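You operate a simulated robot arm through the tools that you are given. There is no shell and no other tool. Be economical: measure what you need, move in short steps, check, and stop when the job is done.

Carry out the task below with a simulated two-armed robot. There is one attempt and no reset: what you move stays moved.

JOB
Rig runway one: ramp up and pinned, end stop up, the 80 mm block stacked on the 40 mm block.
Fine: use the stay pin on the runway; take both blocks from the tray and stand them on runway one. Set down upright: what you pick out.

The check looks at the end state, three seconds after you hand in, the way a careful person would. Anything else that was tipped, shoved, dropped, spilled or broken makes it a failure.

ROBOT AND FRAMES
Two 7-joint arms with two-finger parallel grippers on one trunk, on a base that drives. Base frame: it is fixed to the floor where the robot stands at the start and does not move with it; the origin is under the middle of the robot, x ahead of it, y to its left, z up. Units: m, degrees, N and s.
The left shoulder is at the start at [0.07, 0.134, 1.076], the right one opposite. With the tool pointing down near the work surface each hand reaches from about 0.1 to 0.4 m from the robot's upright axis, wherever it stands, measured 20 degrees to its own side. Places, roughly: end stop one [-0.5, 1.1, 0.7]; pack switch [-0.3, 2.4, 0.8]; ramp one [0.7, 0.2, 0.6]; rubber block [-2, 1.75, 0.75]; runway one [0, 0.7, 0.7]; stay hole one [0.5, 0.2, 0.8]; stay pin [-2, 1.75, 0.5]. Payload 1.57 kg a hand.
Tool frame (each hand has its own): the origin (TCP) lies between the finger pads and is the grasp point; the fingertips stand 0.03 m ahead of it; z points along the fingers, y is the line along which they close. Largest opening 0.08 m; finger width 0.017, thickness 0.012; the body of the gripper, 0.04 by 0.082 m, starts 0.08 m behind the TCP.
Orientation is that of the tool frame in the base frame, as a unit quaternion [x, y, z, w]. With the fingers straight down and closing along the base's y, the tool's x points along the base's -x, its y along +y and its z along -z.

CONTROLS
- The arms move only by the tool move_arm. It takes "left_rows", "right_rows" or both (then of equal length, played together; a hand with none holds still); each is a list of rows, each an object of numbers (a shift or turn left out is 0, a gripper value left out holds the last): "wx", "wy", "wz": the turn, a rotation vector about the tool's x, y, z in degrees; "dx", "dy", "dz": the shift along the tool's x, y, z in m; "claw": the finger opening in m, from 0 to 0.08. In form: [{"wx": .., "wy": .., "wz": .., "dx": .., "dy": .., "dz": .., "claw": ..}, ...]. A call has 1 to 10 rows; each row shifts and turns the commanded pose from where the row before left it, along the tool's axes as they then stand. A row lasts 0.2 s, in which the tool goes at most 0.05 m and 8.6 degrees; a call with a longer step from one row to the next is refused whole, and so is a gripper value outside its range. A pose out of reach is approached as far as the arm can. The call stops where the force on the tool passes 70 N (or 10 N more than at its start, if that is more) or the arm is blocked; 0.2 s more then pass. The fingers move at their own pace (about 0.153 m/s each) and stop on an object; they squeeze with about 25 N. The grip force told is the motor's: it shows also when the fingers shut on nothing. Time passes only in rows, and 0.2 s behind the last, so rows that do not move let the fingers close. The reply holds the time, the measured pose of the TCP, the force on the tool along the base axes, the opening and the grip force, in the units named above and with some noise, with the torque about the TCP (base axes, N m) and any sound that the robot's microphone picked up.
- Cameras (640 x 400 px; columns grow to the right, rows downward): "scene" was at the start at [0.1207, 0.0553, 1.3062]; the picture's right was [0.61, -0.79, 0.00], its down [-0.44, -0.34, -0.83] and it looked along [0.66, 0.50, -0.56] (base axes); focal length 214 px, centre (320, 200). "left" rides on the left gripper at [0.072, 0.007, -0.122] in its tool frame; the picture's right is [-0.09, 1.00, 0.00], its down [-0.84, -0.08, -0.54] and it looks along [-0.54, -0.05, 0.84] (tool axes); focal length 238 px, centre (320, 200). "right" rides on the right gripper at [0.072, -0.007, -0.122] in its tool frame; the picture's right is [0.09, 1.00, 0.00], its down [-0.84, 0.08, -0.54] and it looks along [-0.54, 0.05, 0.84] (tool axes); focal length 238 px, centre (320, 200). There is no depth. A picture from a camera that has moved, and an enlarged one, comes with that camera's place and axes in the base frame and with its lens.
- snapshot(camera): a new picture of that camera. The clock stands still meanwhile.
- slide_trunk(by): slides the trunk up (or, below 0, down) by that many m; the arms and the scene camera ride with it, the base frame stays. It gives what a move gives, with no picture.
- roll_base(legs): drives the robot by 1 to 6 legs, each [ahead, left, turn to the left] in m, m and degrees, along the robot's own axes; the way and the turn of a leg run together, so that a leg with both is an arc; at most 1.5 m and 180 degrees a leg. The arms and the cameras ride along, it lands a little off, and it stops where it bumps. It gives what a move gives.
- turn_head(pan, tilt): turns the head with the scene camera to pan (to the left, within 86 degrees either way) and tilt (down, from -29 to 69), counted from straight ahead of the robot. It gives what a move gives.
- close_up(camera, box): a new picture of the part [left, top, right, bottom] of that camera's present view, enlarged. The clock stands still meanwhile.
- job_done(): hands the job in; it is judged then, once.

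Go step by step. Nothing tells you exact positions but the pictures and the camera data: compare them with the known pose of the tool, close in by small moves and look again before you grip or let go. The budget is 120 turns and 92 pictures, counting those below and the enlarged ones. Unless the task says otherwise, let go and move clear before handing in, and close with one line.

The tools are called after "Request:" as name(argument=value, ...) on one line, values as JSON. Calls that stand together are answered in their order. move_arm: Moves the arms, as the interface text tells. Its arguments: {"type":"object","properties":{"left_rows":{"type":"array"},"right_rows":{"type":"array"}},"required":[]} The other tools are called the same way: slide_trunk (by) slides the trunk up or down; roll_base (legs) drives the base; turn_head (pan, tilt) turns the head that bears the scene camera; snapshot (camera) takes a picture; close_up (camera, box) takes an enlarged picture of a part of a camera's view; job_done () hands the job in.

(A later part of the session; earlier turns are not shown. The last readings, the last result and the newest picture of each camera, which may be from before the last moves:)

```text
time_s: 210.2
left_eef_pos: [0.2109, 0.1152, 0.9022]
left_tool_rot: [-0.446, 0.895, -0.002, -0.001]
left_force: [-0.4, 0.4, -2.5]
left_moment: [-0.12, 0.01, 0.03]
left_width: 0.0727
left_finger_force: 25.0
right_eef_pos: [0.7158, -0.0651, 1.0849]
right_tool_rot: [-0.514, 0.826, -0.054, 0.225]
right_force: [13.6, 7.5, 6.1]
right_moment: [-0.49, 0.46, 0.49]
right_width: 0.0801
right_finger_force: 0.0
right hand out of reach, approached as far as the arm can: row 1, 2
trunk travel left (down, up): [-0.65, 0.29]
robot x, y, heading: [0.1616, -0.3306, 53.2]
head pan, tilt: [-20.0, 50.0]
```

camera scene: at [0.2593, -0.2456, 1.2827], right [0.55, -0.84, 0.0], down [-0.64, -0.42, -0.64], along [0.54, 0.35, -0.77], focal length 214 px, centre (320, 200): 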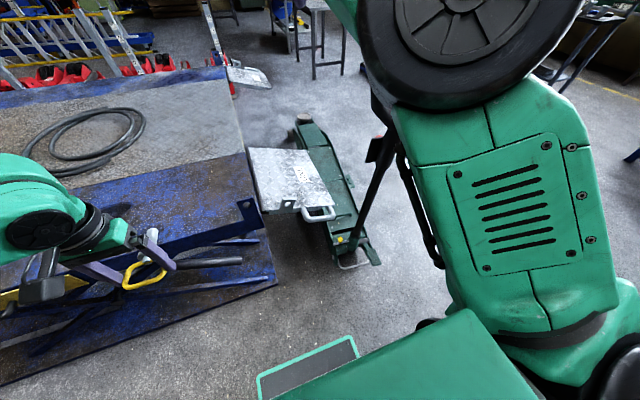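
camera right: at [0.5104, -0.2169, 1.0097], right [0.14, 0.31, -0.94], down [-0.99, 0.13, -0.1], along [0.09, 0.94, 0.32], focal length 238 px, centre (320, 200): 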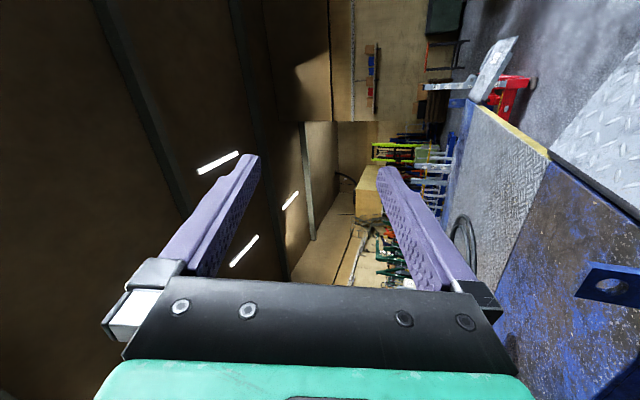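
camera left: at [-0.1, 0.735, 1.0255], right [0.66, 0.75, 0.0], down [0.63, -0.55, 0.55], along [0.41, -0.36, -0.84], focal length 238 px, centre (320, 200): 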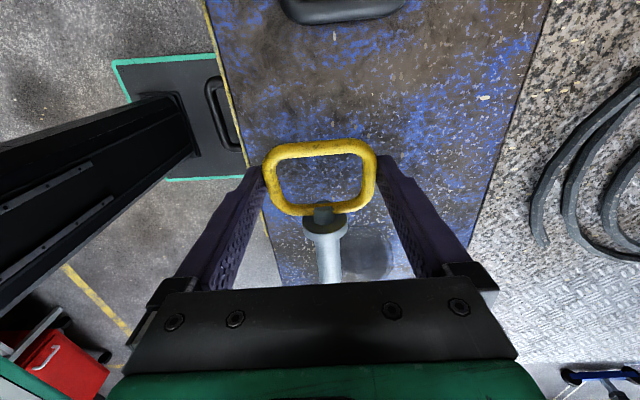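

The right hand has touched something (likely the jack handle). Backing off the way it came at once and looking.

Request:
move_arm(right_rows=[{"dx": 0.01, "dz": -0.03}, {"dx": 0.01, "dz": -0.03}, {}])

Request:
snapshot(camera="scene")

Request:
snapshot(camera="right")

```text
time_s: 211.0
left_eef_pos: [0.2096, 0.1141, 0.902]
left_tool_rot: [-0.446, 0.895, -0.002, -0.001]
left_force: [-0.5, -0.7, -2.3]
left_moment: [-0.08, 0.03, 0.05]
left_width: 0.0729
left_finger_force: 25.4
right_eef_pos: [0.7125, -0.0805, 1.1326]
right_tool_rot: [-0.515, 0.825, -0.053, 0.226]
right_force: [10.2, 12.4, 0.3]
right_moment: [0.02, -0.07, 0.67]
right_width: 0.0798
right_finger_force: 0.1
right hand out of reach, approached as far as the arm can: row 1, 2
trunk travel left (down, up): [-0.65, 0.29]
robot x, y, heading: [0.1635, -0.3265, 53.4]
head pan, tilt: [-20.0, 50.0]
```

```text
41 pictures are left
camera scene: at [0.2616, -0.2433, 1.2824], right [0.55, -0.84, 0.0], down [-0.64, -0.42, -0.64], along [0.54, 0.35, -0.77], focal length 214 px, centre (320, 200)
```

scene: 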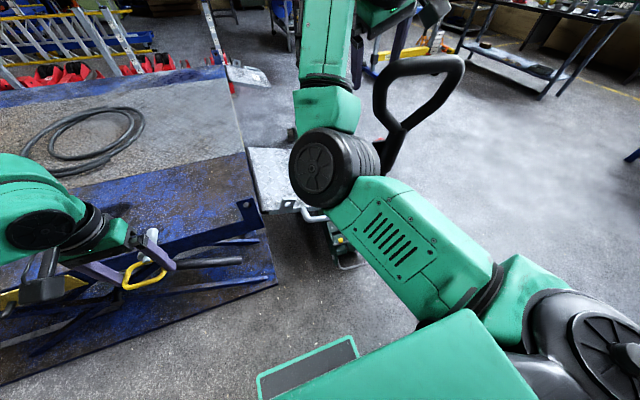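

```text
40 pictures are left
camera right: at [0.6398, -0.1627, 1.2201], right [-0.86, 0.38, -0.35], down [0.01, 0.69, 0.72], along [0.52, 0.61, -0.6], focal length 238 px, centre (320, 200)
```

right: 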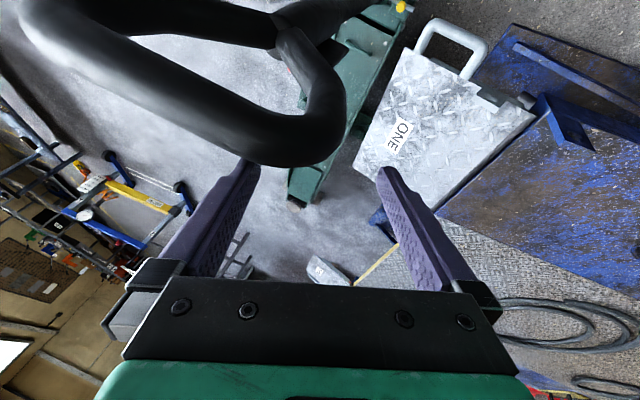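

The jack's pull handle sits right beside the hand. Retracing my own path up and away from it.

Request:
move_arm(right_rows=[{"dx": -0.0135, "dy": 0.009, "dz": -0.03}, {"dx": -0.0135, "dy": 0.009, "dz": -0.03}, {"dx": -0.0135, "dy": 0.009, "dz": -0.03}, {"dx": -0.0135, "dy": 0.009, "dz": -0.03}, {}])

```text
time_s: 212.2
left_eef_pos: [0.2079, 0.1115, 0.9032]
left_tool_rot: [-0.446, 0.895, -0.002, 0.0]
left_force: [0.5, -0.2, -1.6]
left_moment: [-0.03, 0.09, 0.0]
left_width: 0.073
left_finger_force: 25.2
right_eef_pos: [0.6579, -0.0338, 1.247]
right_tool_rot: [-0.515, 0.826, -0.052, 0.226]
right_force: [0.3, 0.5, -0.7]
right_moment: [0.02, 0.0, -0.03]
right_width: 0.0801
right_finger_force: 0.0
right hand out of reach, approached as far as the arm can: row 1
trunk travel left (down, up): [-0.65, 0.29]
robot x, y, heading: [0.165, -0.3284, 53.1]
head pan, tilt: [-20.0, 50.0]
```

Free again. Moving the base left, away from the jack, before straightening the right arm.

Request:
roll_base(legs=[[-0.05, 0.6, 0]])

Request:
move_arm(right_rows=[{"dx": -0.009, "dy": 0.037, "dz": -0.01}, {"dx": -0.009, "dy": 0.037, "dz": -0.01}, {"dx": -0.009, "dy": 0.037, "dz": -0.01}, {"dx": -0.009, "dy": 0.037, "dz": -0.01}, {"wx": -4.3, "wy": 5.2, "wz": 2.6}, {"wx": -4.3, "wy": 5.2, "wz": 2.6}, {"wx": -4.3, "wy": 5.2, "wz": 2.6}, {"wx": -4.3, "wy": 5.2, "wz": 2.6}, {}])

Request:
snapshot(camera="scene")

```text
time_s: 215.6
left_eef_pos: [-0.3028, 0.4351, 0.904]
left_tool_rot: [-0.446, 0.895, -0.002, 0.0]
left_force: [0.0, 0.4, -2.4]
left_moment: [-0.06, 0.06, -0.02]
left_width: 0.0729
left_finger_force: 25.8
right_eef_pos: [0.1449, 0.2885, 1.2474]
right_tool_rot: [-0.513, 0.826, -0.053, 0.227]
right_force: [0.3, 0.5, -0.2]
right_moment: [0.0, -0.01, 0.01]
right_width: 0.0795
right_finger_force: 0.0
trunk travel left (down, up): [-0.65, 0.29]
robot x, y, heading: [-0.3492, -0.0074, 53.0]
head pan, tilt: [-20.0, 50.0]
```

```text
time_s: 217.6
left_eef_pos: [-0.3044, 0.4356, 0.9029]
left_tool_rot: [-0.445, 0.895, -0.002, 0.0]
left_force: [-0.4, -0.8, -2.5]
left_moment: [-0.11, 0.05, 0.03]
left_width: 0.0726
left_finger_force: 24.9
right_eef_pos: [0.0482, 0.3608, 1.261]
right_tool_rot: [-0.519, 0.815, -0.035, 0.256]
right_force: [-0.4, 0.6, -0.2]
right_moment: [0.02, -0.01, -0.01]
right_width: 0.0799
right_finger_force: 0.0
right hand out of reach, approached as far as the arm can: row 3, 4, 5, 6, 7, 8
trunk travel left (down, up): [-0.65, 0.29]
robot x, y, heading: [-0.349, -0.0068, 53.0]
head pan, tilt: [-20.0, 50.0]
```

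```text
39 pictures are left
camera scene: at [-0.2549, 0.0783, 1.2827], right [0.55, -0.84, 0.0], down [-0.64, -0.42, -0.64], along [0.54, 0.35, -0.77], focal length 214 px, centre (320, 200)
```

scene: 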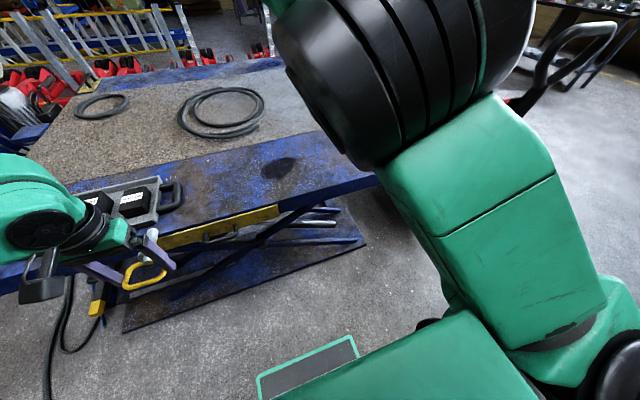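

The jack handle is still standing as before. The right arm was reachable when lower, so lower it here (clear space) and then straighten.

Request:
move_arm(right_rows=[{"dz": 0.045}, {"dz": 0.045}, {"dz": 0.045}, {"dz": 0.045}, {"dz": 0.03}, {"wx": -4.3, "wy": 5.2, "wz": 2.6}, {"wx": -4.3, "wy": 5.2, "wz": 2.6}, {"wx": -4.3, "wy": 5.2, "wz": 2.6}, {"wx": -4.3, "wy": 5.2, "wz": 2.6}, {}])

```text
time_s: 219.8
left_eef_pos: [-0.3046, 0.4369, 0.9029]
left_tool_rot: [-0.445, 0.895, -0.002, 0.0]
left_force: [1.5, 0.5, -1.4]
left_moment: [-0.1, 0.04, -0.03]
left_width: 0.0729
left_finger_force: 25.2
right_eef_pos: [0.0481, 0.3606, 1.2599]
right_tool_rot: [-0.52, 0.815, -0.035, 0.255]
right_force: [-0.9, 0.7, -0.3]
right_moment: [0.0, 0.0, -0.02]
right_width: 0.08
right_finger_force: 0.1
right hand out of reach, approached as far as the arm can: row 1, 2, 3, 4, 5, 6, 7, 8, 9
trunk travel left (down, up): [-0.65, 0.29]
robot x, y, heading: [-0.3508, -0.0057, 52.9]
head pan, tilt: [-20.0, 50.0]
```

Request:
move_arm(right_rows=[{"wx": 5.07, "wy": -5.75, "wz": -3.37}, {"wx": 5.07, "wy": -5.75, "wz": -3.37}, {"wx": 5.07, "wy": -5.75, "wz": -3.37}, {"wx": 5.07, "wy": -5.75, "wz": -3.37}, {"wx": 5.07, "wy": -5.75, "wz": -3.37}, {"wx": 5.07, "wy": -5.75, "wz": -3.37}, {"wx": 5.07, "wy": -5.75, "wz": -3.37}, {"wx": 5.07, "wy": -5.75, "wz": -3.37}, {"wx": 5.07, "wy": -5.75, "wz": -3.37}, {"wx": 5.07, "wy": -5.75, "wz": -3.37}])

```text
time_s: 222.0
left_eef_pos: [-0.3032, 0.4362, 0.9027]
left_tool_rot: [-0.445, 0.895, -0.001, 0.0]
left_force: [0.2, 0.1, -1.6]
left_moment: [-0.07, 0.04, -0.01]
left_width: 0.0726
left_finger_force: 25.3
right_eef_pos: [0.113, 0.4803, 1.3893]
right_tool_rot: [-0.533, 0.343, -0.179, 0.752]
right_force: [0.6, 0.1, 0.7]
right_moment: [-0.03, 0.03, 0.05]
right_width: 0.0801
right_finger_force: 0.1
right hand out of reach, approached as far as the arm can: row 1, 2, 3, 4, 5, 6, 7, 8, 9
trunk travel left (down, up): [-0.65, 0.29]
robot x, y, heading: [-0.3481, -0.0049, 53.0]
head pan, tilt: [-20.0, 50.0]
```

The forward-pointing posture is reachable again. I'll unroll first, then pitch down while drawing the hand in, ending at the start posture.

Request:
move_arm(right_rows=[{"wz": 8}, {"wz": 8}, {"wz": 8}, {"wz": 8}, {"wz": 8}, {"wz": 8}, {"wz": 8}, {"wz": 8}, {"wz": 7}])

Request:
move_arm(right_rows=[{"wy": 8.4, "dx": 0.014, "dz": -0.024}, {"wy": 8.4, "dx": 0.0173, "dz": -0.0217}, {"wy": 8.4, "dx": 0.0202, "dz": -0.0189}, {"wy": 8.4, "dx": 0.0228, "dz": -0.0157}, {"wy": 8.4, "dx": 0.0249, "dz": -0.0122}, {"wy": 8.4, "dx": 0.0264, "dz": -0.0085}, {"wy": 8.4, "dx": 0.0273, "dz": -0.0045}, {"wy": 8.4, "dx": 0.0277, "dz": -0.0005}, {"wy": 8.4, "dx": 0.0275, "dz": 0.0035}, {"wy": 8.4, "dx": 0.0267, "dz": 0.0075}])

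```text
time_s: 224.0
left_eef_pos: [-0.3036, 0.4368, 0.9031]
left_tool_rot: [-0.445, 0.895, -0.002, 0.0]
left_force: [0.0, 1.0, -1.9]
left_moment: [-0.06, 0.05, 0.0]
left_width: 0.0725
left_finger_force: 25.3
right_eef_pos: [0.1122, 0.4797, 1.3885]
right_tool_rot: [-0.233, 0.589, 0.292, 0.717]
right_force: [0.1, 0.1, 0.5]
right_moment: [0.01, 0.0, 0.0]
right_width: 0.0799
right_finger_force: 0.1
trunk travel left (down, up): [-0.65, 0.29]
robot x, y, heading: [-0.3508, -0.0075, 53.2]
head pan, tilt: [-20.0, 50.0]
```

```text
time_s: 226.2
left_eef_pos: [-0.3069, 0.4338, 0.904]
left_tool_rot: [-0.447, 0.895, -0.003, 0.002]
left_force: [0.5, 0.4, -1.5]
left_moment: [-0.05, 0.04, 0.03]
left_width: 0.0727
left_finger_force: 25.5
right_eef_pos: [-0.023, 0.3986, 1.2635]
right_tool_rot: [-0.383, 0.893, 0.097, 0.216]
right_force: [-0.3, -0.5, -0.3]
right_moment: [0.0, -0.02, 0.0]
right_width: 0.0799
right_finger_force: 0.0
right hand out of reach, approached as far as the arm can: row 6, 7, 8, 9, 10
trunk travel left (down, up): [-0.65, 0.29]
robot x, y, heading: [-0.347, -0.0076, 53.2]
head pan, tilt: [-20.0, 50.0]
```

Request:
move_arm(right_rows=[{"wy": 8.4, "dx": 0.03, "dz": 0.01}, {"wy": 8.4, "dx": 0.03, "dz": 0.015}, {"wy": 8.4, "dx": 0.03, "dz": 0.02}, {"wy": 3, "dx": 0.03, "dz": 0.02}, {}])

```text
time_s: 227.4
left_eef_pos: [-0.306, 0.4365, 0.9031]
left_tool_rot: [-0.445, 0.895, -0.003, 0.0]
left_force: [-0.2, 0.6, -2.4]
left_moment: [-0.06, 0.03, 0.02]
left_width: 0.0729
left_finger_force: 25.2
right_eef_pos: [-0.084, 0.3357, 1.1736]
right_tool_rot: [-0.4, 0.916, -0.008, -0.004]
right_force: [-0.6, 0.0, -0.4]
right_moment: [-0.04, 0.02, -0.01]
right_width: 0.0797
right_finger_force: 0.0
right hand out of reach, approached as far as the arm can: row 1, 2
trunk travel left (down, up): [-0.65, 0.29]
robot x, y, heading: [-0.3481, -0.003, 53.3]
head pan, tilt: [-20.0, 50.0]
```

Right hand is back to tool-down. Yawing it 90° for the handle grip and shifting the base right along the runway, staying further from the jack.

Request:
move_arm(right_rows=[{"wz": -8.5}, {"wz": -8.5}, {"wz": -8.5}, {"wz": -8.5}, {"wz": -8.5}, {"wz": -8.5}, {"wz": -8.5}, {"wz": -8.5}, {"wz": -8.5}, {"wz": -8.5}])

Request:
roll_base(legs=[[0.0, -0.54, 0], [0.2, 0, 0]])

Request:
snapshot(camera="scene")

Request:
snapshot(camera="right")

```text
time_s: 229.6
left_eef_pos: [-0.3055, 0.4358, 0.9025]
left_tool_rot: [-0.445, 0.895, -0.001, 0.0]
left_force: [1.1, -0.3, -2.1]
left_moment: [-0.01, 0.03, -0.01]
left_width: 0.0727
left_finger_force: 25.2
right_eef_pos: [-0.0832, 0.3333, 1.1749]
right_tool_rot: [0.915, -0.404, 0.004, 0.009]
right_force: [-0.5, 0.2, 0.1]
right_moment: [0.0, -0.02, -0.01]
right_width: 0.0801
right_finger_force: 0.1
trunk travel left (down, up): [-0.65, 0.29]
robot x, y, heading: [-0.3489, -0.0053, 53.2]
head pan, tilt: [-20.0, 50.0]
```

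```text
time_s: 233.9
left_eef_pos: [0.2435, 0.2675, 0.9039]
left_tool_rot: [-0.442, 0.897, -0.001, 0.0]
left_force: [0.3, 0.1, -1.8]
left_moment: [-0.04, 0.06, 0.01]
left_width: 0.0727
left_finger_force: 25.1
right_eef_pos: [0.4652, 0.1615, 1.1759]
right_tool_rot: [0.913, -0.409, 0.003, 0.009]
right_force: [1.0, 0.2, 0.5]
right_moment: [-0.02, 0.02, 0.0]
right_width: 0.08
right_finger_force: 0.1
trunk travel left (down, up): [-0.65, 0.29]
robot x, y, heading: [0.1963, -0.177, 52.9]
head pan, tilt: [-20.0, 50.0]
```

```text
38 pictures are left
camera scene: at [0.2905, -0.0921, 1.2828], right [0.54, -0.84, 0.0], down [-0.65, -0.41, -0.64], along [0.54, 0.35, -0.77], focal length 214 px, centre (320, 200)
```

scene: 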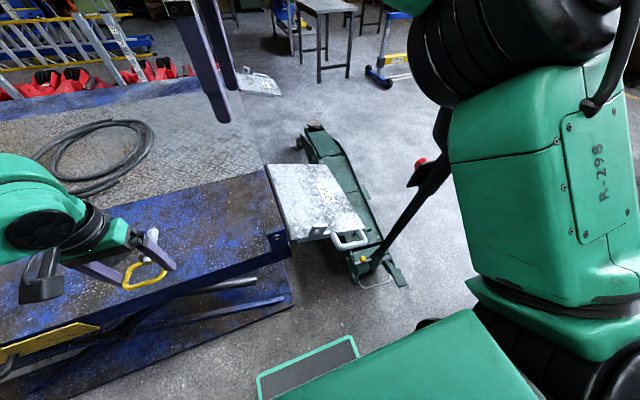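

```text
37 pictures are left
camera right: at [0.5186, 0.1151, 1.2973], right [-0.68, -0.73, 0.01], down [-0.61, 0.58, 0.53], along [-0.4, 0.36, -0.85], focal length 238 px, centre (320, 200)
```

right: 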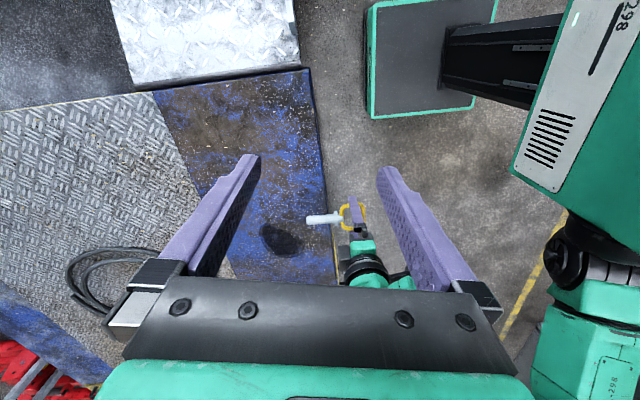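

Handle bar estimated around (0.625, 0.005, 0.635). Shifting base slightly closer and moving the right hand over it, still high.

Request:
roll_base(legs=[[0.08, -0.02, 0]])

Request:
move_arm(right_rows=[{"wz": -5.5}, {"wz": -5.5}, {"dx": 0.0376, "dy": 0.0224}, {"dx": 0.0376, "dy": 0.0224}, {"dx": 0.0376, "dy": 0.0224}, {"dx": 0.0376, "dy": 0.0224, "dz": 0.02}, {"dx": 0.03, "dy": 0.0224, "dz": 0.02}, {"dz": 0.045}, {"dz": 0.045}])

Request:
snapshot(camera="scene")

Request:
snapshot(camera="right")

```text
time_s: 234.9
left_eef_pos: [0.3069, 0.3161, 0.9033]
left_tool_rot: [-0.442, 0.897, -0.001, 0.001]
left_force: [-0.3, -0.5, -1.5]
left_moment: [-0.08, 0.05, 0.01]
left_width: 0.0727
left_finger_force: 25.1
right_eef_pos: [0.5285, 0.2126, 1.1746]
right_tool_rot: [0.913, -0.407, 0.004, 0.008]
right_force: [-0.4, 0.3, -0.7]
right_moment: [0.01, 0.01, -0.02]
right_width: 0.0799
right_finger_force: 0.0
trunk travel left (down, up): [-0.65, 0.29]
robot x, y, heading: [0.2595, -0.1235, 52.7]
head pan, tilt: [-20.0, 50.0]
```

```text
time_s: 236.9
left_eef_pos: [0.3087, 0.3168, 0.9031]
left_tool_rot: [-0.443, 0.897, -0.001, -0.001]
left_force: [0.0, 0.4, -2.9]
left_moment: [-0.03, 0.07, 0.02]
left_width: 0.0727
left_finger_force: 24.8
right_eef_pos: [0.6074, 0.0126, 1.048]
right_tool_rot: [0.948, -0.32, 0.002, 0.008]
right_force: [-0.8, 0.7, -0.6]
right_moment: [0.03, -0.01, -0.02]
right_width: 0.0801
right_finger_force: 0.0
trunk travel left (down, up): [-0.65, 0.29]
robot x, y, heading: [0.2608, -0.1194, 52.6]
head pan, tilt: [-20.0, 50.0]
```

```text
36 pictures are left
camera scene: at [0.3562, -0.0406, 1.2827], right [0.54, -0.84, 0.0], down [-0.65, -0.41, -0.64], along [0.54, 0.35, -0.77], focal length 214 px, centre (320, 200)
```

scene: 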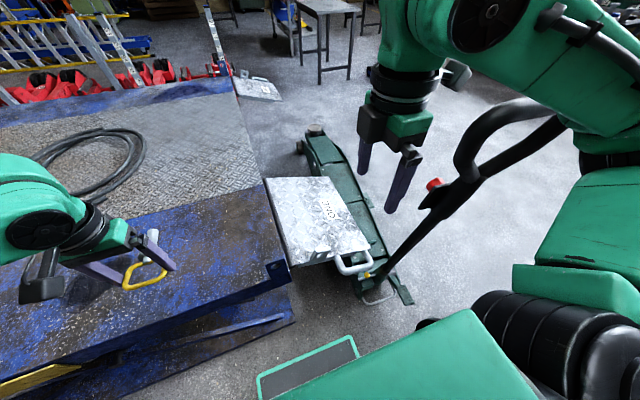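

```text
35 pictures are left
camera right: at [0.6695, -0.0233, 1.1705], right [-0.53, -0.85, 0.02], down [-0.71, 0.45, 0.54], along [-0.46, 0.27, -0.84], focal length 238 px, centre (320, 200)
```

right: 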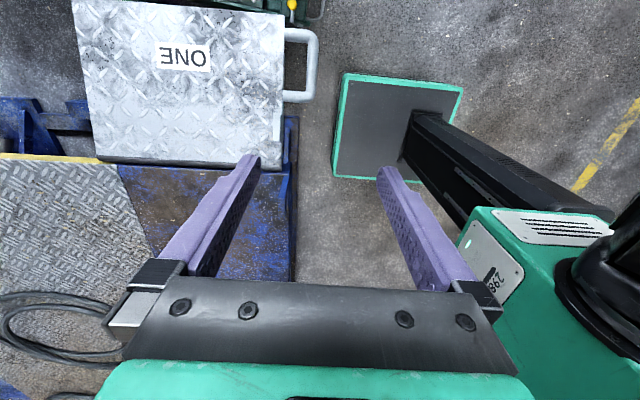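

The right forearm would come down on the jack's handle from this stance. I'll withdraw upward and instead stand further left turned toward the ramp (heading ≈15°), so the right arm stays clear of the jack.

Request:
move_arm(right_rows=[{"dz": -0.045}, {"dz": -0.045}, {"dx": -0.04, "dy": -0.015}, {"dx": -0.04, "dy": -0.015}, {"dx": -0.04, "dy": -0.015}, {"dx": -0.04}])

Request:
roll_base(legs=[[-0.2, 0.1, 0], [0, 0, -37.6]])

Request:
move_arm(left_rows=[{"wz": -7.6}, {"wz": -7.6}, {"wz": -7.6}, {"wz": -7.6}, {"wz": -7.6}, {}, {}, {}, {}], right_rows=[{"wz": 8.4}, {"wz": 8.4}, {"wz": 8.4}, {"wz": 8.4}, {"wz": 8.4}, {"wz": 8.4}, {"wz": 8.4}, {"wz": 8.4}, {"wz": 8.4}])

Request:
move_arm(right_rows=[{"wz": 8.4}, {"wz": 8.4}, {"wz": 8.4}, {"wz": 8.4}, {"wz": 8.4}, {"wz": 8.4}, {"wz": 8.4}, {"wz": 8.4}])

```text
time_s: 238.3
left_eef_pos: [0.3073, 0.3186, 0.9028]
left_tool_rot: [-0.442, 0.897, -0.002, 0.001]
left_force: [0.2, 0.0, -1.8]
left_moment: [-0.06, 0.02, 0.02]
left_width: 0.0727
left_finger_force: 25.1
right_eef_pos: [0.5031, 0.1495, 1.1363]
right_tool_rot: [0.948, -0.319, 0.002, 0.01]
right_force: [-0.4, 0.5, 0.5]
right_moment: [-0.05, -0.01, 0.01]
right_width: 0.0802
right_finger_force: 0.1
trunk travel left (down, up): [-0.65, 0.29]
robot x, y, heading: [0.2605, -0.1253, 52.4]
head pan, tilt: [-20.0, 50.0]
```

```text
time_s: 241.8
left_eef_pos: [0.356, 0.0977, 0.9029]
left_tool_rot: [-0.136, 0.991, -0.002, -0.001]
left_force: [0.7, -0.7, -2.6]
left_moment: [-0.04, 0.08, 0.03]
left_width: 0.0726
left_finger_force: 25.2
right_eef_pos: [0.4122, -0.1557, 1.1372]
right_tool_rot: [0.799, -0.602, -0.001, 0.009]
right_force: [0.6, -0.6, -0.3]
right_moment: [0.02, 0.0, -0.01]
right_width: 0.0802
right_finger_force: 0.1
trunk travel left (down, up): [-0.65, 0.29]
robot x, y, heading: [0.0516, -0.222, 15.7]
head pan, tilt: [-20.0, 50.0]
```

```text
time_s: 243.8
left_eef_pos: [0.3562, 0.0991, 0.9043]
left_tool_rot: [-0.452, 0.892, -0.001, -0.001]
left_force: [-0.4, -0.1, -2.4]
left_moment: [-0.13, 0.04, 0.03]
left_width: 0.0728
left_finger_force: 24.5
right_eef_pos: [0.4129, -0.1556, 1.1353]
right_tool_rot: [-0.261, 0.965, -0.004, -0.008]
right_force: [-0.7, -0.1, -0.6]
right_moment: [-0.03, 0.0, 0.0]
right_width: 0.0801
right_finger_force: 0.0
trunk travel left (down, up): [-0.65, 0.29]
robot x, y, heading: [0.0548, -0.2249, 15.8]
head pan, tilt: [-20.0, 50.0]
```

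```text
time_s: 245.6
left_eef_pos: [0.3564, 0.0986, 0.9026]
left_tool_rot: [-0.452, 0.892, -0.002, -0.001]
left_force: [-0.4, -0.5, -2.4]
left_moment: [-0.04, 0.05, 0.01]
left_width: 0.0731
left_finger_force: 25.7
right_eef_pos: [0.4125, -0.1561, 1.1357]
right_tool_rot: [0.317, 0.948, -0.008, -0.004]
right_force: [-0.2, -0.4, -0.1]
right_moment: [0.01, -0.01, 0.02]
right_width: 0.0799
right_finger_force: 0.0
trunk travel left (down, up): [-0.65, 0.29]
robot x, y, heading: [0.0496, -0.2249, 15.7]
head pan, tilt: [-20.0, 50.0]
```

Request:
roll_base(legs=[[0.21, 0.14, 0]])

Request:
move_arm(left_rows=[{"dy": 0.035, "dx": 0.03}, {"dy": 0.035, "dx": 0.03}, {"dy": 0.035, "dx": 0.03}, {"dy": 0.035}, {"dy": 0.02}], right_rows=[{"dz": 0.04}, {"dz": 0.04}, {"dz": 0.04}, {"dz": 0.04}, {}])

Request:
snapshot(camera="scene")

Request:
snapshot(camera="right")

```text
time_s: 247.5
left_eef_pos: [0.5197, 0.2904, 0.9044]
left_tool_rot: [-0.452, 0.892, -0.002, -0.001]
left_force: [-0.6, 0.9, -3.2]
left_moment: [-0.07, 0.05, 0.0]
left_width: 0.0725
left_finger_force: 24.7
right_eef_pos: [0.5768, 0.0375, 1.1363]
right_tool_rot: [0.315, 0.949, -0.007, -0.004]
right_force: [0.0, 0.1, 0.1]
right_moment: [0.02, -0.01, -0.02]
right_width: 0.0798
right_finger_force: 0.0
trunk travel left (down, up): [-0.65, 0.29]
robot x, y, heading: [0.2158, -0.0343, 15.9]
head pan, tilt: [-20.0, 50.0]
```

```text
time_s: 248.7
left_eef_pos: [0.4395, 0.329, 0.9062]
left_tool_rot: [-0.452, 0.892, -0.004, -0.003]
left_force: [1.0, 0.6, -2.2]
left_moment: [-0.11, 0.05, -0.01]
left_width: 0.0725
left_finger_force: 24.6
left hand out of reach, approached as far as the arm can: row 2, 3, 4, 5
right_eef_pos: [0.5756, 0.0363, 0.9752]
right_tool_rot: [0.314, 0.949, -0.01, -0.003]
right_force: [-0.3, 0.5, -0.1]
right_moment: [0.01, -0.03, 0.02]
right_width: 0.08
right_finger_force: 0.0
trunk travel left (down, up): [-0.65, 0.29]
robot x, y, heading: [0.2154, -0.0335, 16.0]
head pan, tilt: [-20.0, 50.0]
```

```text
34 pictures are left
camera scene: at [0.3426, -0.0205, 1.2827], right [-0.07, -1.0, 0.0], down [-0.76, 0.05, -0.64], along [0.64, -0.05, -0.77], focal length 214 px, centre (320, 200)
```

scene: 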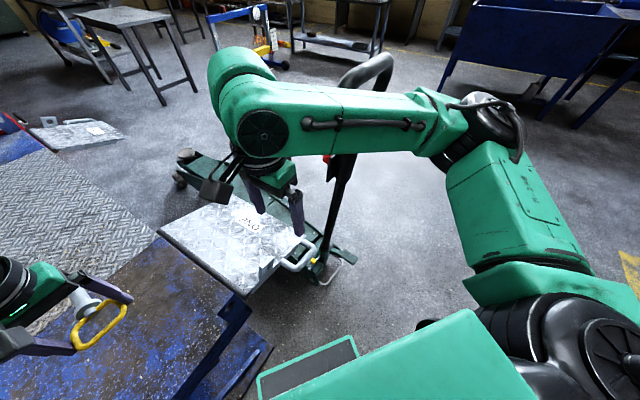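

```text
33 pictures are left
camera right: at [0.5154, 0.0765, 1.0965], right [0.52, 0.85, -0.02], down [0.72, -0.43, 0.54], along [0.45, -0.29, -0.84], focal length 238 px, centre (320, 200)
```

right: 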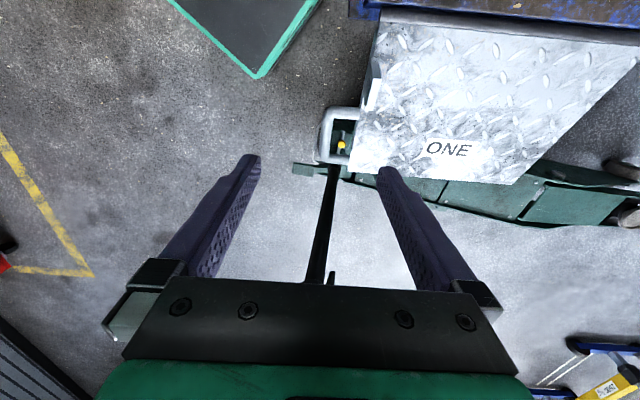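

Right forearm is now clear of the jack. Handle bar triangulated at (0.643, 0.006, 0.63). Moving over it and descending with one finger inside the loop.

Request:
move_arm(right_rows=[{"dx": -0.03, "dy": 0.008, "claw": 0.064}, {"dx": -0.032, "dy": 0.008}, {"dz": 0.045}, {"dz": 0.045}, {"dz": 0.045}, {"dz": 0.045}, {}])

Request:
snapshot(camera="right")

```text
time_s: 250.3
left_eef_pos: [0.4397, 0.3271, 0.9074]
left_tool_rot: [-0.453, 0.892, -0.002, -0.002]
left_force: [0.8, 0.4, -2.5]
left_moment: [-0.07, 0.01, 0.0]
left_width: 0.0726
left_finger_force: 25.4
right_eef_pos: [0.6316, 0.0068, 0.7961]
right_tool_rot: [0.315, 0.949, -0.009, -0.003]
right_force: [0.3, -0.4, 0.4]
right_moment: [0.0, 0.01, 0.01]
right_width: 0.0641
right_finger_force: 0.1
trunk travel left (down, up): [-0.65, 0.29]
robot x, y, heading: [0.2205, -0.0337, 16.3]
head pan, tilt: [-20.0, 50.0]
```

```text
32 pictures are left
camera right: at [0.5724, 0.0471, 0.9168], right [0.52, 0.85, -0.02], down [0.72, -0.43, 0.54], along [0.45, -0.29, -0.84], focal length 238 px, centre (320, 200)
```

right: 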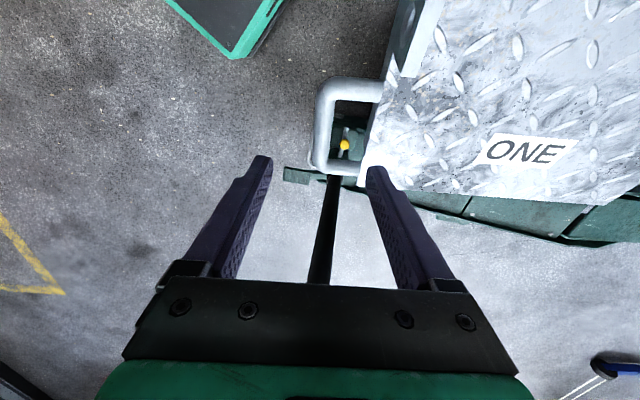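

Request:
move_arm(right_rows=[{"dx": -0.004, "dy": 0.003, "dz": 0.04}, {"dz": 0.04}, {"dz": 0.04}, {"dz": 0.035}, {}])

Request:
snapshot(camera="right")

```text
time_s: 251.5
left_eef_pos: [0.4398, 0.3268, 0.908]
left_tool_rot: [-0.454, 0.891, -0.002, -0.002]
left_force: [0.3, 0.1, -2.2]
left_moment: [-0.07, 0.06, 0.01]
left_width: 0.0724
left_finger_force: 24.8
right_eef_pos: [0.6384, 0.0079, 0.6401]
right_tool_rot: [0.315, 0.949, -0.008, -0.004]
right_force: [-0.7, 0.9, -0.9]
right_moment: [0.04, 0.03, 0.0]
right_width: 0.064
right_finger_force: 0.1
trunk travel left (down, up): [-0.65, 0.29]
robot x, y, heading: [0.2155, -0.0351, 16.0]
head pan, tilt: [-20.0, 50.0]
```

```text
31 pictures are left
camera right: at [0.5777, 0.0465, 0.7624], right [0.52, 0.85, -0.02], down [0.72, -0.43, 0.54], along [0.45, -0.29, -0.84], focal length 238 px, centre (320, 200)
```

right: 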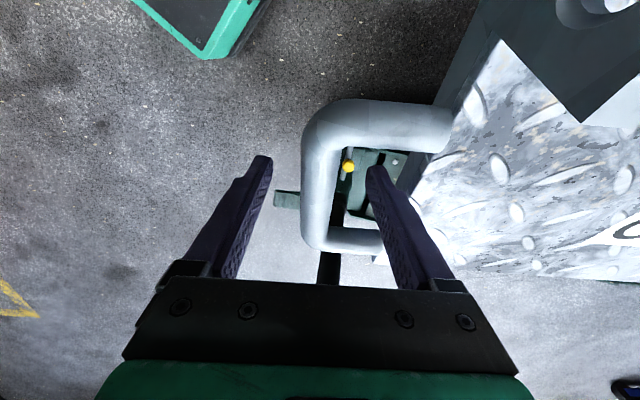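

The bar lies between the fingers. Closing and starting a short lift.

Request:
move_arm(right_rows=[{"claw": 0.03}, {"claw": 0.0}, {"claw": 0.0}, {}])

Request:
move_arm(right_rows=[{"dz": -0.006, "dx": 0.0}, {"dz": -0.01}, {"dz": -0.012}, {}])

Request:
snapshot(camera="right")

```text
time_s: 252.5
left_eef_pos: [0.4396, 0.3267, 0.9068]
left_tool_rot: [-0.452, 0.892, -0.001, -0.002]
left_force: [0.5, -0.5, -2.9]
left_moment: [-0.05, 0.03, -0.02]
left_width: 0.0727
left_finger_force: 25.3
right_eef_pos: [0.6368, 0.0066, 0.64]
right_tool_rot: [0.315, 0.949, -0.008, -0.004]
right_force: [-4.9, -5.1, -5.5]
right_moment: [-0.17, -0.49, 0.68]
right_width: 0.0217
right_finger_force: 34.7
trunk travel left (down, up): [-0.65, 0.29]
robot x, y, heading: [0.2152, -0.0332, 16.2]
head pan, tilt: [-20.0, 50.0]
```

```text
time_s: 253.5
left_eef_pos: [0.4435, 0.326, 0.9074]
left_tool_rot: [-0.452, 0.892, 0.0, -0.005]
left_force: [-0.1, -0.5, -1.9]
left_moment: [-0.06, 0.05, 0.01]
left_width: 0.0725
left_finger_force: 25.4
right_eef_pos: [0.6382, 0.0052, 0.6671]
right_tool_rot: [0.315, 0.949, -0.009, -0.004]
right_force: [11.9, -12.4, -22.4]
right_moment: [-0.06, -0.25, 0.57]
right_width: 0.0222
right_finger_force: 34.4
trunk travel left (down, up): [-0.65, 0.29]
robot x, y, heading: [0.2197, -0.0365, 16.0]
head pan, tilt: [-20.0, 50.0]
```

```text
30 pictures are left
camera right: at [0.5793, 0.0446, 0.7891], right [0.52, 0.85, -0.02], down [0.72, -0.43, 0.54], along [0.45, -0.29, -0.84], focal length 238 px, centre (320, 200)
```

right: 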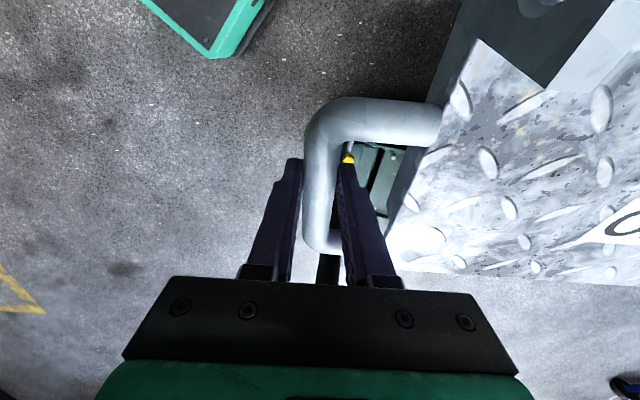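

The ramp lifts (≈22 N). Following its hinge arc in small steps, tilting the hand gradually, and watching the forces.

Request:
move_arm(right_rows=[{"dx": -0.002, "dz": -0.0132, "wy": -1.5}, {"dx": -0.001, "dz": -0.0132, "wy": -1.5}, {"dx": 0.001, "dz": -0.0131, "wy": -1.5}, {"dx": 0.0012, "dz": -0.0131, "wy": -1.5}, {"dx": 0.002, "dz": -0.013, "wy": -1.5}, {"dx": 0.0026, "dz": -0.013, "wy": -1.5}])

```text
time_s: 254.9
left_eef_pos: [0.4419, 0.3251, 0.9079]
left_tool_rot: [-0.452, 0.892, 0.001, -0.003]
left_force: [0.1, 0.2, -1.8]
left_moment: [-0.04, 0.04, -0.02]
left_width: 0.0726
left_finger_force: 25.1
right_eef_pos: [0.6321, 0.0092, 0.7459]
right_tool_rot: [0.314, 0.946, -0.034, 0.07]
right_force: [4.5, -18.2, -18.9]
right_moment: [-0.62, -0.31, 0.56]
right_width: 0.0219
right_finger_force: 34.5
trunk travel left (down, up): [-0.65, 0.29]
robot x, y, heading: [0.2169, -0.0324, 15.9]
head pan, tilt: [-20.0, 50.0]
```

Request:
move_arm(right_rows=[{"dx": 0.001, "dz": -0.0117, "dy": -0.001, "wy": -1.5}, {"dx": 0.001, "dz": -0.0117, "dy": -0.001, "wy": -1.5}, {"dx": 0.0043, "dz": -0.0125, "wy": -1.5}, {"dx": 0.0043, "dz": -0.0125, "wy": -1.5}, {"dx": 0.0053, "dz": -0.012, "wy": -1.5}, {"dx": 0.0053, "dz": -0.012, "wy": -1.5}])

```text
time_s: 256.3
left_eef_pos: [0.4399, 0.3282, 0.9073]
left_tool_rot: [-0.453, 0.892, -0.002, -0.003]
left_force: [-0.6, 0.4, -1.9]
left_moment: [-0.04, 0.05, -0.01]
left_width: 0.0721
left_finger_force: 25.5
right_eef_pos: [0.5999, 0.0356, 0.812]
right_tool_rot: [0.309, 0.938, -0.057, 0.146]
right_force: [0.4, -0.8, -0.9]
right_moment: [-0.01, 0.02, 0.03]
right_width: 0.0
right_finger_force: 21.2
trunk travel left (down, up): [-0.65, 0.29]
robot x, y, heading: [0.2174, -0.0311, 16.1]
head pan, tilt: [-20.0, 50.0]
```

The bar slipped out of the grip. Looking at the state.

Request:
snapshot(camera="right")

Request:
snapshot(camera="scene")

```text
29 pictures are left
camera right: at [0.5123, 0.0949, 0.9061], right [0.53, 0.85, -0.05], down [0.56, -0.3, 0.77], along [0.64, -0.43, -0.63], focal length 238 px, centre (320, 200)
```

right: 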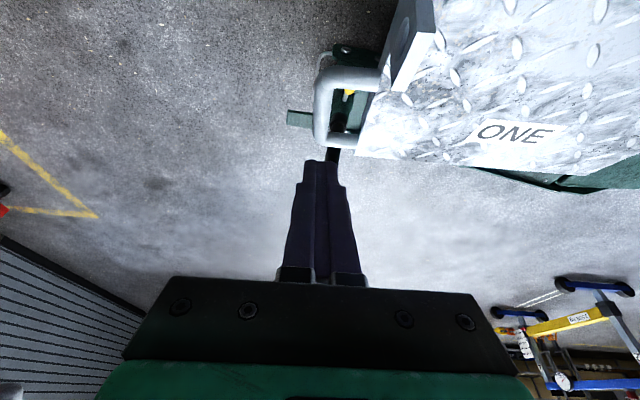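

```text
28 pictures are left
camera scene: at [0.3428, -0.0229, 1.2827], right [-0.07, -1.0, 0.0], down [-0.76, 0.05, -0.64], along [0.64, -0.05, -0.77], focal length 214 px, centre (320, 200)
```

scene: 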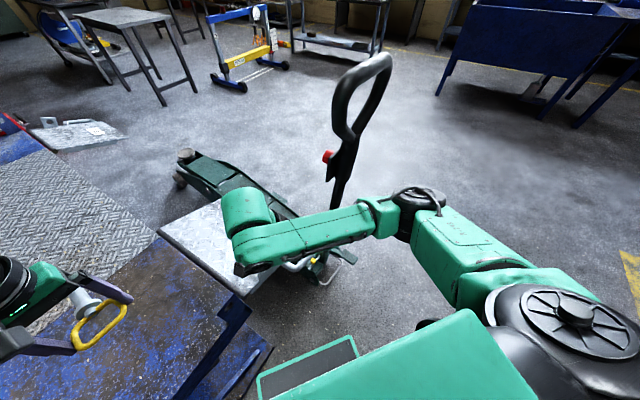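

The ramp fell back to its rest, nothing else affected. A better grip is from the left side around the handle's outer end (bar parallel to the hinge), which suits the left arm; so I'll lay the pin back on the runway for the right hand to take over.

Request:
move_arm(left_rows=[{"dz": 0.04}, {"dz": 0.04}, {"dz": 0.04}, {"dz": 0.03}, {"dz": 0.012}, {"dz": 0.006}, {}], right_rows=[{"dz": -0.04}, {"dz": -0.04}, {"dz": -0.04}, {"dz": -0.04}, {"dz": -0.04, "wy": 6}, {"wy": 6}, {"wy": 6}])

Request:
snapshot(camera="left")

```text
time_s: 257.9
left_eef_pos: [0.4457, 0.3315, 0.7403]
left_tool_rot: [-0.453, 0.892, -0.001, -0.002]
left_force: [-1.4, -0.3, -2.7]
left_moment: [-0.06, 0.05, 0.0]
left_width: 0.0728
left_finger_force: 25.2
left hand out of reach, approached as far as the arm can: row 1
right_eef_pos: [0.5513, 0.0728, 1.0021]
right_tool_rot: [0.315, 0.949, -0.008, -0.004]
right_force: [-0.6, 1.0, -0.3]
right_moment: [-0.01, 0.01, 0.03]
right_width: 0.0
right_finger_force: 21.3
trunk travel left (down, up): [-0.65, 0.29]
robot x, y, heading: [0.2124, -0.0375, 15.9]
head pan, tilt: [-20.0, 50.0]
```

```text
27 pictures are left
camera left: at [0.3982, 0.2779, 0.862], right [-0.75, 0.66, 0.0], down [0.56, 0.63, 0.54], along [0.36, 0.4, -0.84], focal length 238 px, centre (320, 200)
```

left: 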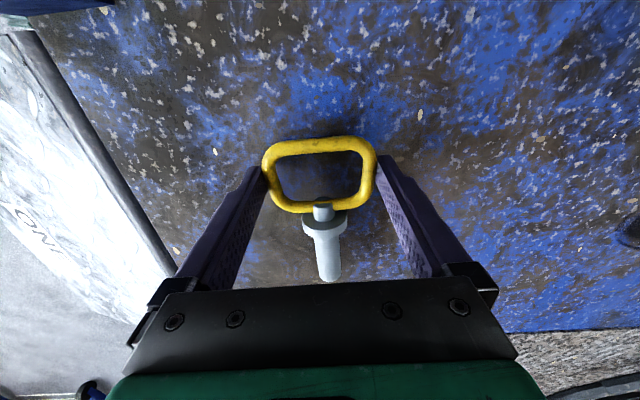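

Just above the deck; lowering the last millimetres, releasing, and rising.

Request:
move_arm(left_rows=[{"dz": 0.003}, {"dz": 0.003}, {}, {"claw": 0.077}, {"claw": 0.08}, {}, {"dz": -0.02}, {"dz": -0.03}, {"dz": -0.04}, {"dz": -0.04}])

Request:
snapshot(camera="left")

```text
time_s: 260.1
left_eef_pos: [0.4456, 0.3309, 0.8633]
left_tool_rot: [-0.452, 0.892, -0.002, -0.001]
left_force: [-1.6, -0.5, 0.0]
left_moment: [0.02, -0.02, -0.05]
left_width: 0.08
left_finger_force: 0.0
right_eef_pos: [0.5504, 0.0719, 1.0035]
right_tool_rot: [0.315, 0.949, -0.008, -0.003]
right_force: [-0.1, 0.2, 0.2]
right_moment: [0.0, -0.04, 0.02]
right_width: 0.0002
right_finger_force: 22.0
trunk travel left (down, up): [-0.65, 0.29]
robot x, y, heading: [0.2221, -0.0353, 16.0]
head pan, tilt: [-20.0, 50.0]
```

```text
26 pictures are left
camera left: at [0.3975, 0.2778, 0.9856], right [-0.75, 0.66, 0.0], down [0.56, 0.63, 0.54], along [0.36, 0.4, -0.84], focal length 238 px, centre (320, 200)
```

left: 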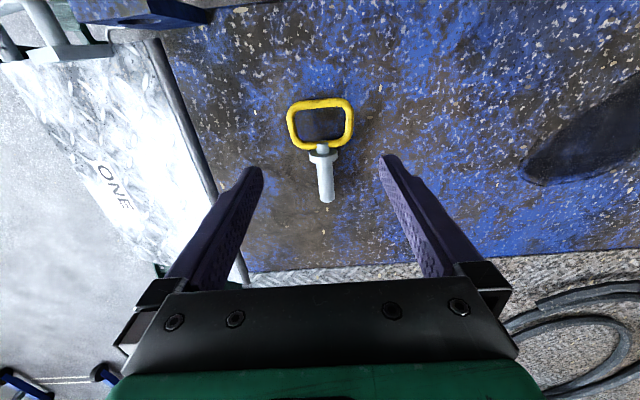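

Pin lies safely on the deck at (0.446, 0.331). Repositioning so the right hand can take it.

Request:
move_arm(left_rows=[{"dz": -0.04}, {"dz": -0.04}, {"dz": -0.04}, {}, {}, {}, {}], right_rows=[{"wz": -7.7, "claw": 0.08}, {"wz": -7.7}, {"wz": -7.7}, {"wz": -7.7}, {"wz": -7.7}, {"wz": -7.7}, {"wz": -7.6}])

Request:
roll_base(legs=[[0, 0, 37], [0.02, 0.09, 0]])

```text
time_s: 261.7
left_eef_pos: [0.4448, 0.3345, 0.9841]
left_tool_rot: [-0.453, 0.891, -0.001, -0.001]
left_force: [-0.8, -0.1, -0.5]
left_moment: [-0.02, 0.02, -0.01]
left_width: 0.0803
left_finger_force: 0.0
right_eef_pos: [0.5522, 0.074, 1.0014]
right_tool_rot: [-0.15, 0.989, -0.005, -0.006]
right_force: [-0.2, -0.7, 0.0]
right_moment: [0.03, 0.0, -0.01]
right_width: 0.0802
right_finger_force: 0.1
trunk travel left (down, up): [-0.65, 0.29]
robot x, y, heading: [0.2189, -0.031, 16.2]
head pan, tilt: [-20.0, 50.0]
```

```text
time_s: 264.6
left_eef_pos: [0.1133, 0.4645, 0.9824]
left_tool_rot: [0.716, -0.698, 0.001, 0.001]
left_force: [-0.7, -0.2, 0.0]
left_moment: [-0.04, -0.02, -0.01]
left_width: 0.0802
left_finger_force: 0.0
right_eef_pos: [0.3584, 0.3224, 1.0027]
right_tool_rot: [-0.459, 0.888, -0.007, -0.004]
right_force: [0.4, -0.4, 0.5]
right_moment: [0.02, -0.03, 0.02]
right_width: 0.0799
right_finger_force: 0.1
trunk travel left (down, up): [-0.65, 0.29]
robot x, y, heading: [0.1592, 0.0354, 53.3]
head pan, tilt: [-20.0, 50.0]
```

Request:
move_arm(right_rows=[{"dx": -0.029, "dy": -0.033, "wz": 0.9}, {"dx": -0.029, "dy": -0.033}, {"dz": 0.045}, {"dz": 0.045}, {"dz": 0.045}, {"dz": 0.045}, {}])

Request:
snapshot(camera="right")

```text
time_s: 266.1
left_eef_pos: [0.1148, 0.4645, 0.9838]
left_tool_rot: [0.716, -0.698, 0.002, 0.001]
left_force: [-0.5, -0.4, -0.2]
left_moment: [0.01, 0.04, 0.0]
left_width: 0.08
left_finger_force: 0.1
right_eef_pos: [0.446, 0.3299, 0.819]
right_tool_rot: [-0.453, 0.891, -0.007, -0.004]
right_force: [0.5, -1.4, 0.5]
right_moment: [0.01, -0.03, 0.03]
right_width: 0.0798
right_finger_force: 0.1
trunk travel left (down, up): [-0.65, 0.29]
robot x, y, heading: [0.1615, 0.0316, 53.7]
head pan, tilt: [-20.0, 50.0]
```

```text
25 pictures are left
camera right: at [0.4095, 0.2699, 0.9421], right [-0.86, 0.51, -0.01], down [0.43, 0.73, 0.53], along [0.28, 0.45, -0.85], focal length 238 px, centre (320, 200)
```

right: 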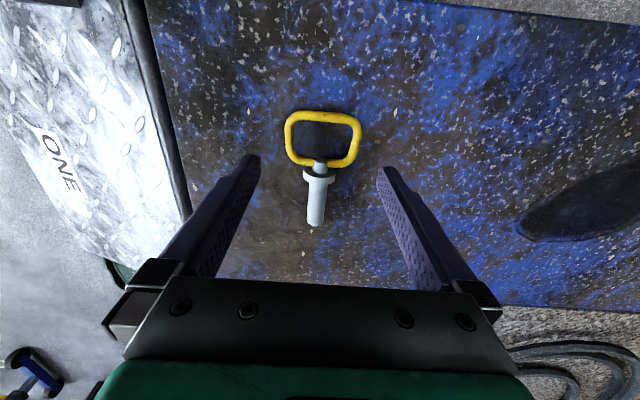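

Request:
move_arm(right_rows=[{"dy": 0.0025, "dz": 0.03}, {"dz": 0.03}, {"dz": 0.015}, {"dz": 0.01}, {}, {"claw": 0.06}, {"claw": 0.03}, {"claw": 0.0}, {}])

Request:
move_arm(right_rows=[{"dz": -0.03}, {"dz": -0.04}, {"dz": -0.04}, {"dz": -0.04}, {}])

Request:
snapshot(camera="right")

```text
time_s: 268.1
left_eef_pos: [0.1149, 0.4633, 0.9843]
left_tool_rot: [0.716, -0.699, 0.002, 0.0]
left_force: [-1.0, -0.7, 0.8]
left_moment: [-0.01, -0.02, 0.0]
left_width: 0.0799
left_finger_force: 0.0
right_eef_pos: [0.4452, 0.3279, 0.7365]
right_tool_rot: [-0.452, 0.892, -0.006, -0.004]
right_force: [1.2, -0.4, 0.2]
right_moment: [-0.06, 0.01, 0.01]
right_width: 0.0732
right_finger_force: 24.6
trunk travel left (down, up): [-0.65, 0.29]
robot x, y, heading: [0.1576, 0.0342, 53.8]
head pan, tilt: [-20.0, 50.0]
```

```text
time_s: 269.4
left_eef_pos: [0.1144, 0.4651, 0.985]
left_tool_rot: [0.716, -0.698, 0.002, 0.0]
left_force: [-0.3, 0.1, 0.9]
left_moment: [0.01, 0.03, 0.02]
left_width: 0.08
left_finger_force: 0.1
right_eef_pos: [0.4462, 0.3303, 0.8869]
right_tool_rot: [-0.453, 0.892, -0.007, -0.005]
right_force: [0.5, -0.2, -3.3]
right_moment: [-0.12, 0.03, 0.01]
right_width: 0.0733
right_finger_force: 25.3
trunk travel left (down, up): [-0.65, 0.29]
robot x, y, heading: [0.1571, 0.0365, 53.3]
head pan, tilt: [-20.0, 50.0]
```

```text
24 pictures are left
camera right: at [0.4097, 0.2717, 1.0088], right [-0.86, 0.51, -0.01], down [0.43, 0.73, 0.53], along [0.28, 0.45, -0.85], focal length 238 px, centre (320, 200)
```

right: 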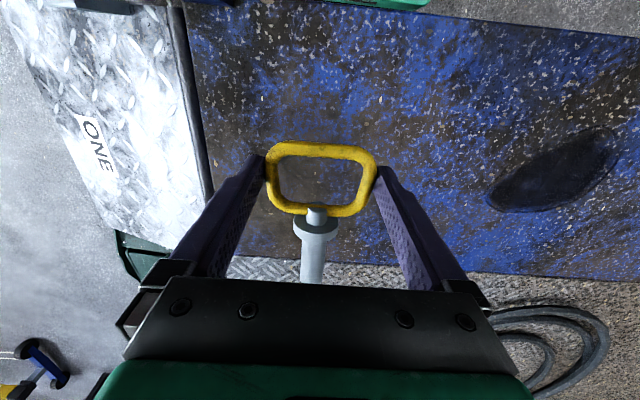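

Pin is now in the right hand. Rotating the left hand to point toward the ramp (along the runway, 30° below horizontal).

Request:
move_arm(left_rows=[{"wz": 7.6}, {"wz": 7.6}, {"wz": 7.6}, {"wz": 7.6}, {"wz": 7.6}, {"wx": 7.5}, {"wx": 7.5}, {"wx": 7.5}, {"wx": 7.5}, {"wx": 7.5}], right_rows=[{"dx": 0.03, "dz": -0.02}, {"dx": 0.03, "dz": -0.02}, {"dx": 0.03, "dz": -0.02}, {"dx": 0.03, "dz": -0.02}, {"dy": -0.03}, {"dy": -0.03}, {"dy": -0.03}, {"dy": -0.03}, {}, {}])

Request:
move_arm(left_rows=[{"wx": 7.5}, {"wx": 7.5}, {"wx": 7.5}])

```text
time_s: 271.6
left_eef_pos: [0.1145, 0.4648, 0.9831]
left_tool_rot: [-0.425, 0.845, -0.29, 0.145]
left_force: [0.5, 0.2, -0.2]
left_moment: [0.01, 0.01, -0.02]
left_width: 0.0799
left_finger_force: 0.1
right_eef_pos: [0.3965, 0.2169, 0.9668]
right_tool_rot: [-0.452, 0.892, -0.008, -0.005]
right_force: [-0.3, 0.7, -1.6]
right_moment: [-0.07, 0.06, 0.03]
right_width: 0.0733
right_finger_force: 25.0
right hand out of reach, approached as far as the arm can: row 6, 7, 8
trunk travel left (down, up): [-0.65, 0.29]
robot x, y, heading: [0.1605, 0.0339, 53.7]
head pan, tilt: [-20.0, 50.0]
```

```text
time_s: 272.4
left_eef_pos: [0.1147, 0.4637, 0.9832]
left_tool_rot: [-0.389, 0.772, -0.449, 0.226]
left_force: [-0.1, -0.1, 0.0]
left_moment: [-0.03, 0.0, -0.01]
left_width: 0.0799
left_finger_force: 0.0
right_eef_pos: [0.3968, 0.218, 0.9674]
right_tool_rot: [-0.453, 0.891, -0.008, -0.005]
right_force: [0.2, 0.0, -2.7]
right_moment: [-0.1, 0.05, -0.01]
right_width: 0.0731
right_finger_force: 24.8
trunk travel left (down, up): [-0.65, 0.29]
robot x, y, heading: [0.1593, 0.032, 53.4]
head pan, tilt: [-20.0, 50.0]
```

Request:
roll_base(legs=[[-0.1, -0.09, 0], [0, 0, -23.4]])

Request:
move_arm(left_rows=[{"wy": -6.8, "wz": -3.9}, {"wy": -6.8, "wz": -3.9}, {"wy": -6.8, "wz": -3.9}, {"dx": 0.03}, {"dx": 0.03}, {"dx": 0.03}], right_rows=[{"wz": -7.8}, {"wz": -7.8}, {"wz": -7.8}, {}, {}, {}])

Request:
slide_trunk(by=-0.2)

Request:
snapshot(camera="scene")

```text
time_s: 274.9
left_eef_pos: [0.3042, 0.3142, 0.9839]
left_tool_rot: [-0.222, 0.836, -0.485, 0.128]
left_force: [0.6, -1.1, 0.6]
left_moment: [0.0, 0.01, -0.03]
left_width: 0.0798
left_finger_force: 0.1
right_eef_pos: [0.4623, -0.0265, 0.9674]
right_tool_rot: [-0.258, 0.966, -0.006, -0.006]
right_force: [-0.3, 0.5, -2.1]
right_moment: [-0.04, 0.1, 0.0]
right_width: 0.0733
right_finger_force: 24.8
trunk travel left (down, up): [-0.65, 0.29]
robot x, y, heading: [0.1717, -0.0945, 29.5]
head pan, tilt: [-20.0, 50.0]
```

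```text
time_s: 276.3
left_eef_pos: [0.2495, 0.2394, 0.9833]
left_tool_rot: [-0.388, 0.775, -0.447, 0.223]
left_force: [0.7, -0.5, -0.1]
left_moment: [0.02, 0.02, 0.03]
left_width: 0.08
left_finger_force: 0.1
right_eef_pos: [0.4619, -0.0267, 0.9677]
right_tool_rot: [-0.45, 0.893, -0.004, -0.006]
right_force: [0.2, -0.1, -2.7]
right_moment: [-0.09, 0.05, -0.01]
right_width: 0.0731
right_finger_force: 25.4
trunk travel left (down, up): [-0.65, 0.29]
robot x, y, heading: [0.1721, -0.0936, 29.8]
head pan, tilt: [-20.0, 50.0]
```

```text
time_s: 278.4
left_eef_pos: [0.2506, 0.2413, 0.7821]
left_tool_rot: [-0.388, 0.774, -0.448, 0.221]
left_force: [-0.2, 0.4, -0.1]
left_moment: [0.0, 0.06, 0.02]
left_width: 0.0797
left_finger_force: 0.1
right_eef_pos: [0.463, -0.0255, 0.7678]
right_tool_rot: [-0.449, 0.894, -0.005, -0.007]
right_force: [0.9, -0.5, -3.1]
right_moment: [-0.07, 0.01, -0.01]
right_width: 0.0732
right_finger_force: 25.4
trunk travel left (down, up): [-0.45, 0.49]
robot x, y, heading: [0.172, -0.0966, 30.0]
head pan, tilt: [-20.0, 50.0]
```

```text
23 pictures are left
camera scene: at [0.291, -0.0573, 1.0828], right [0.17, -0.99, 0.0], down [-0.76, -0.13, -0.64], along [0.63, 0.11, -0.77], focal length 214 px, centre (320, 200)
```

scene: 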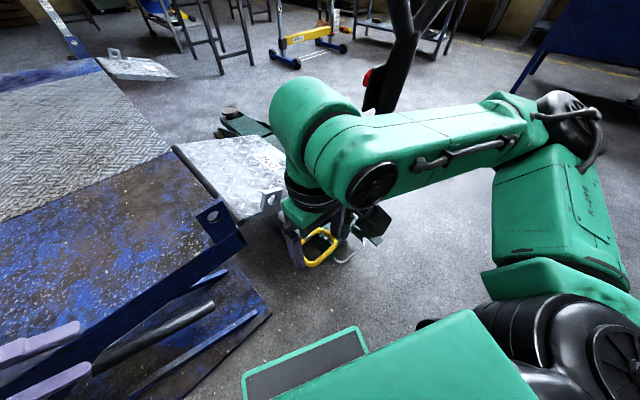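

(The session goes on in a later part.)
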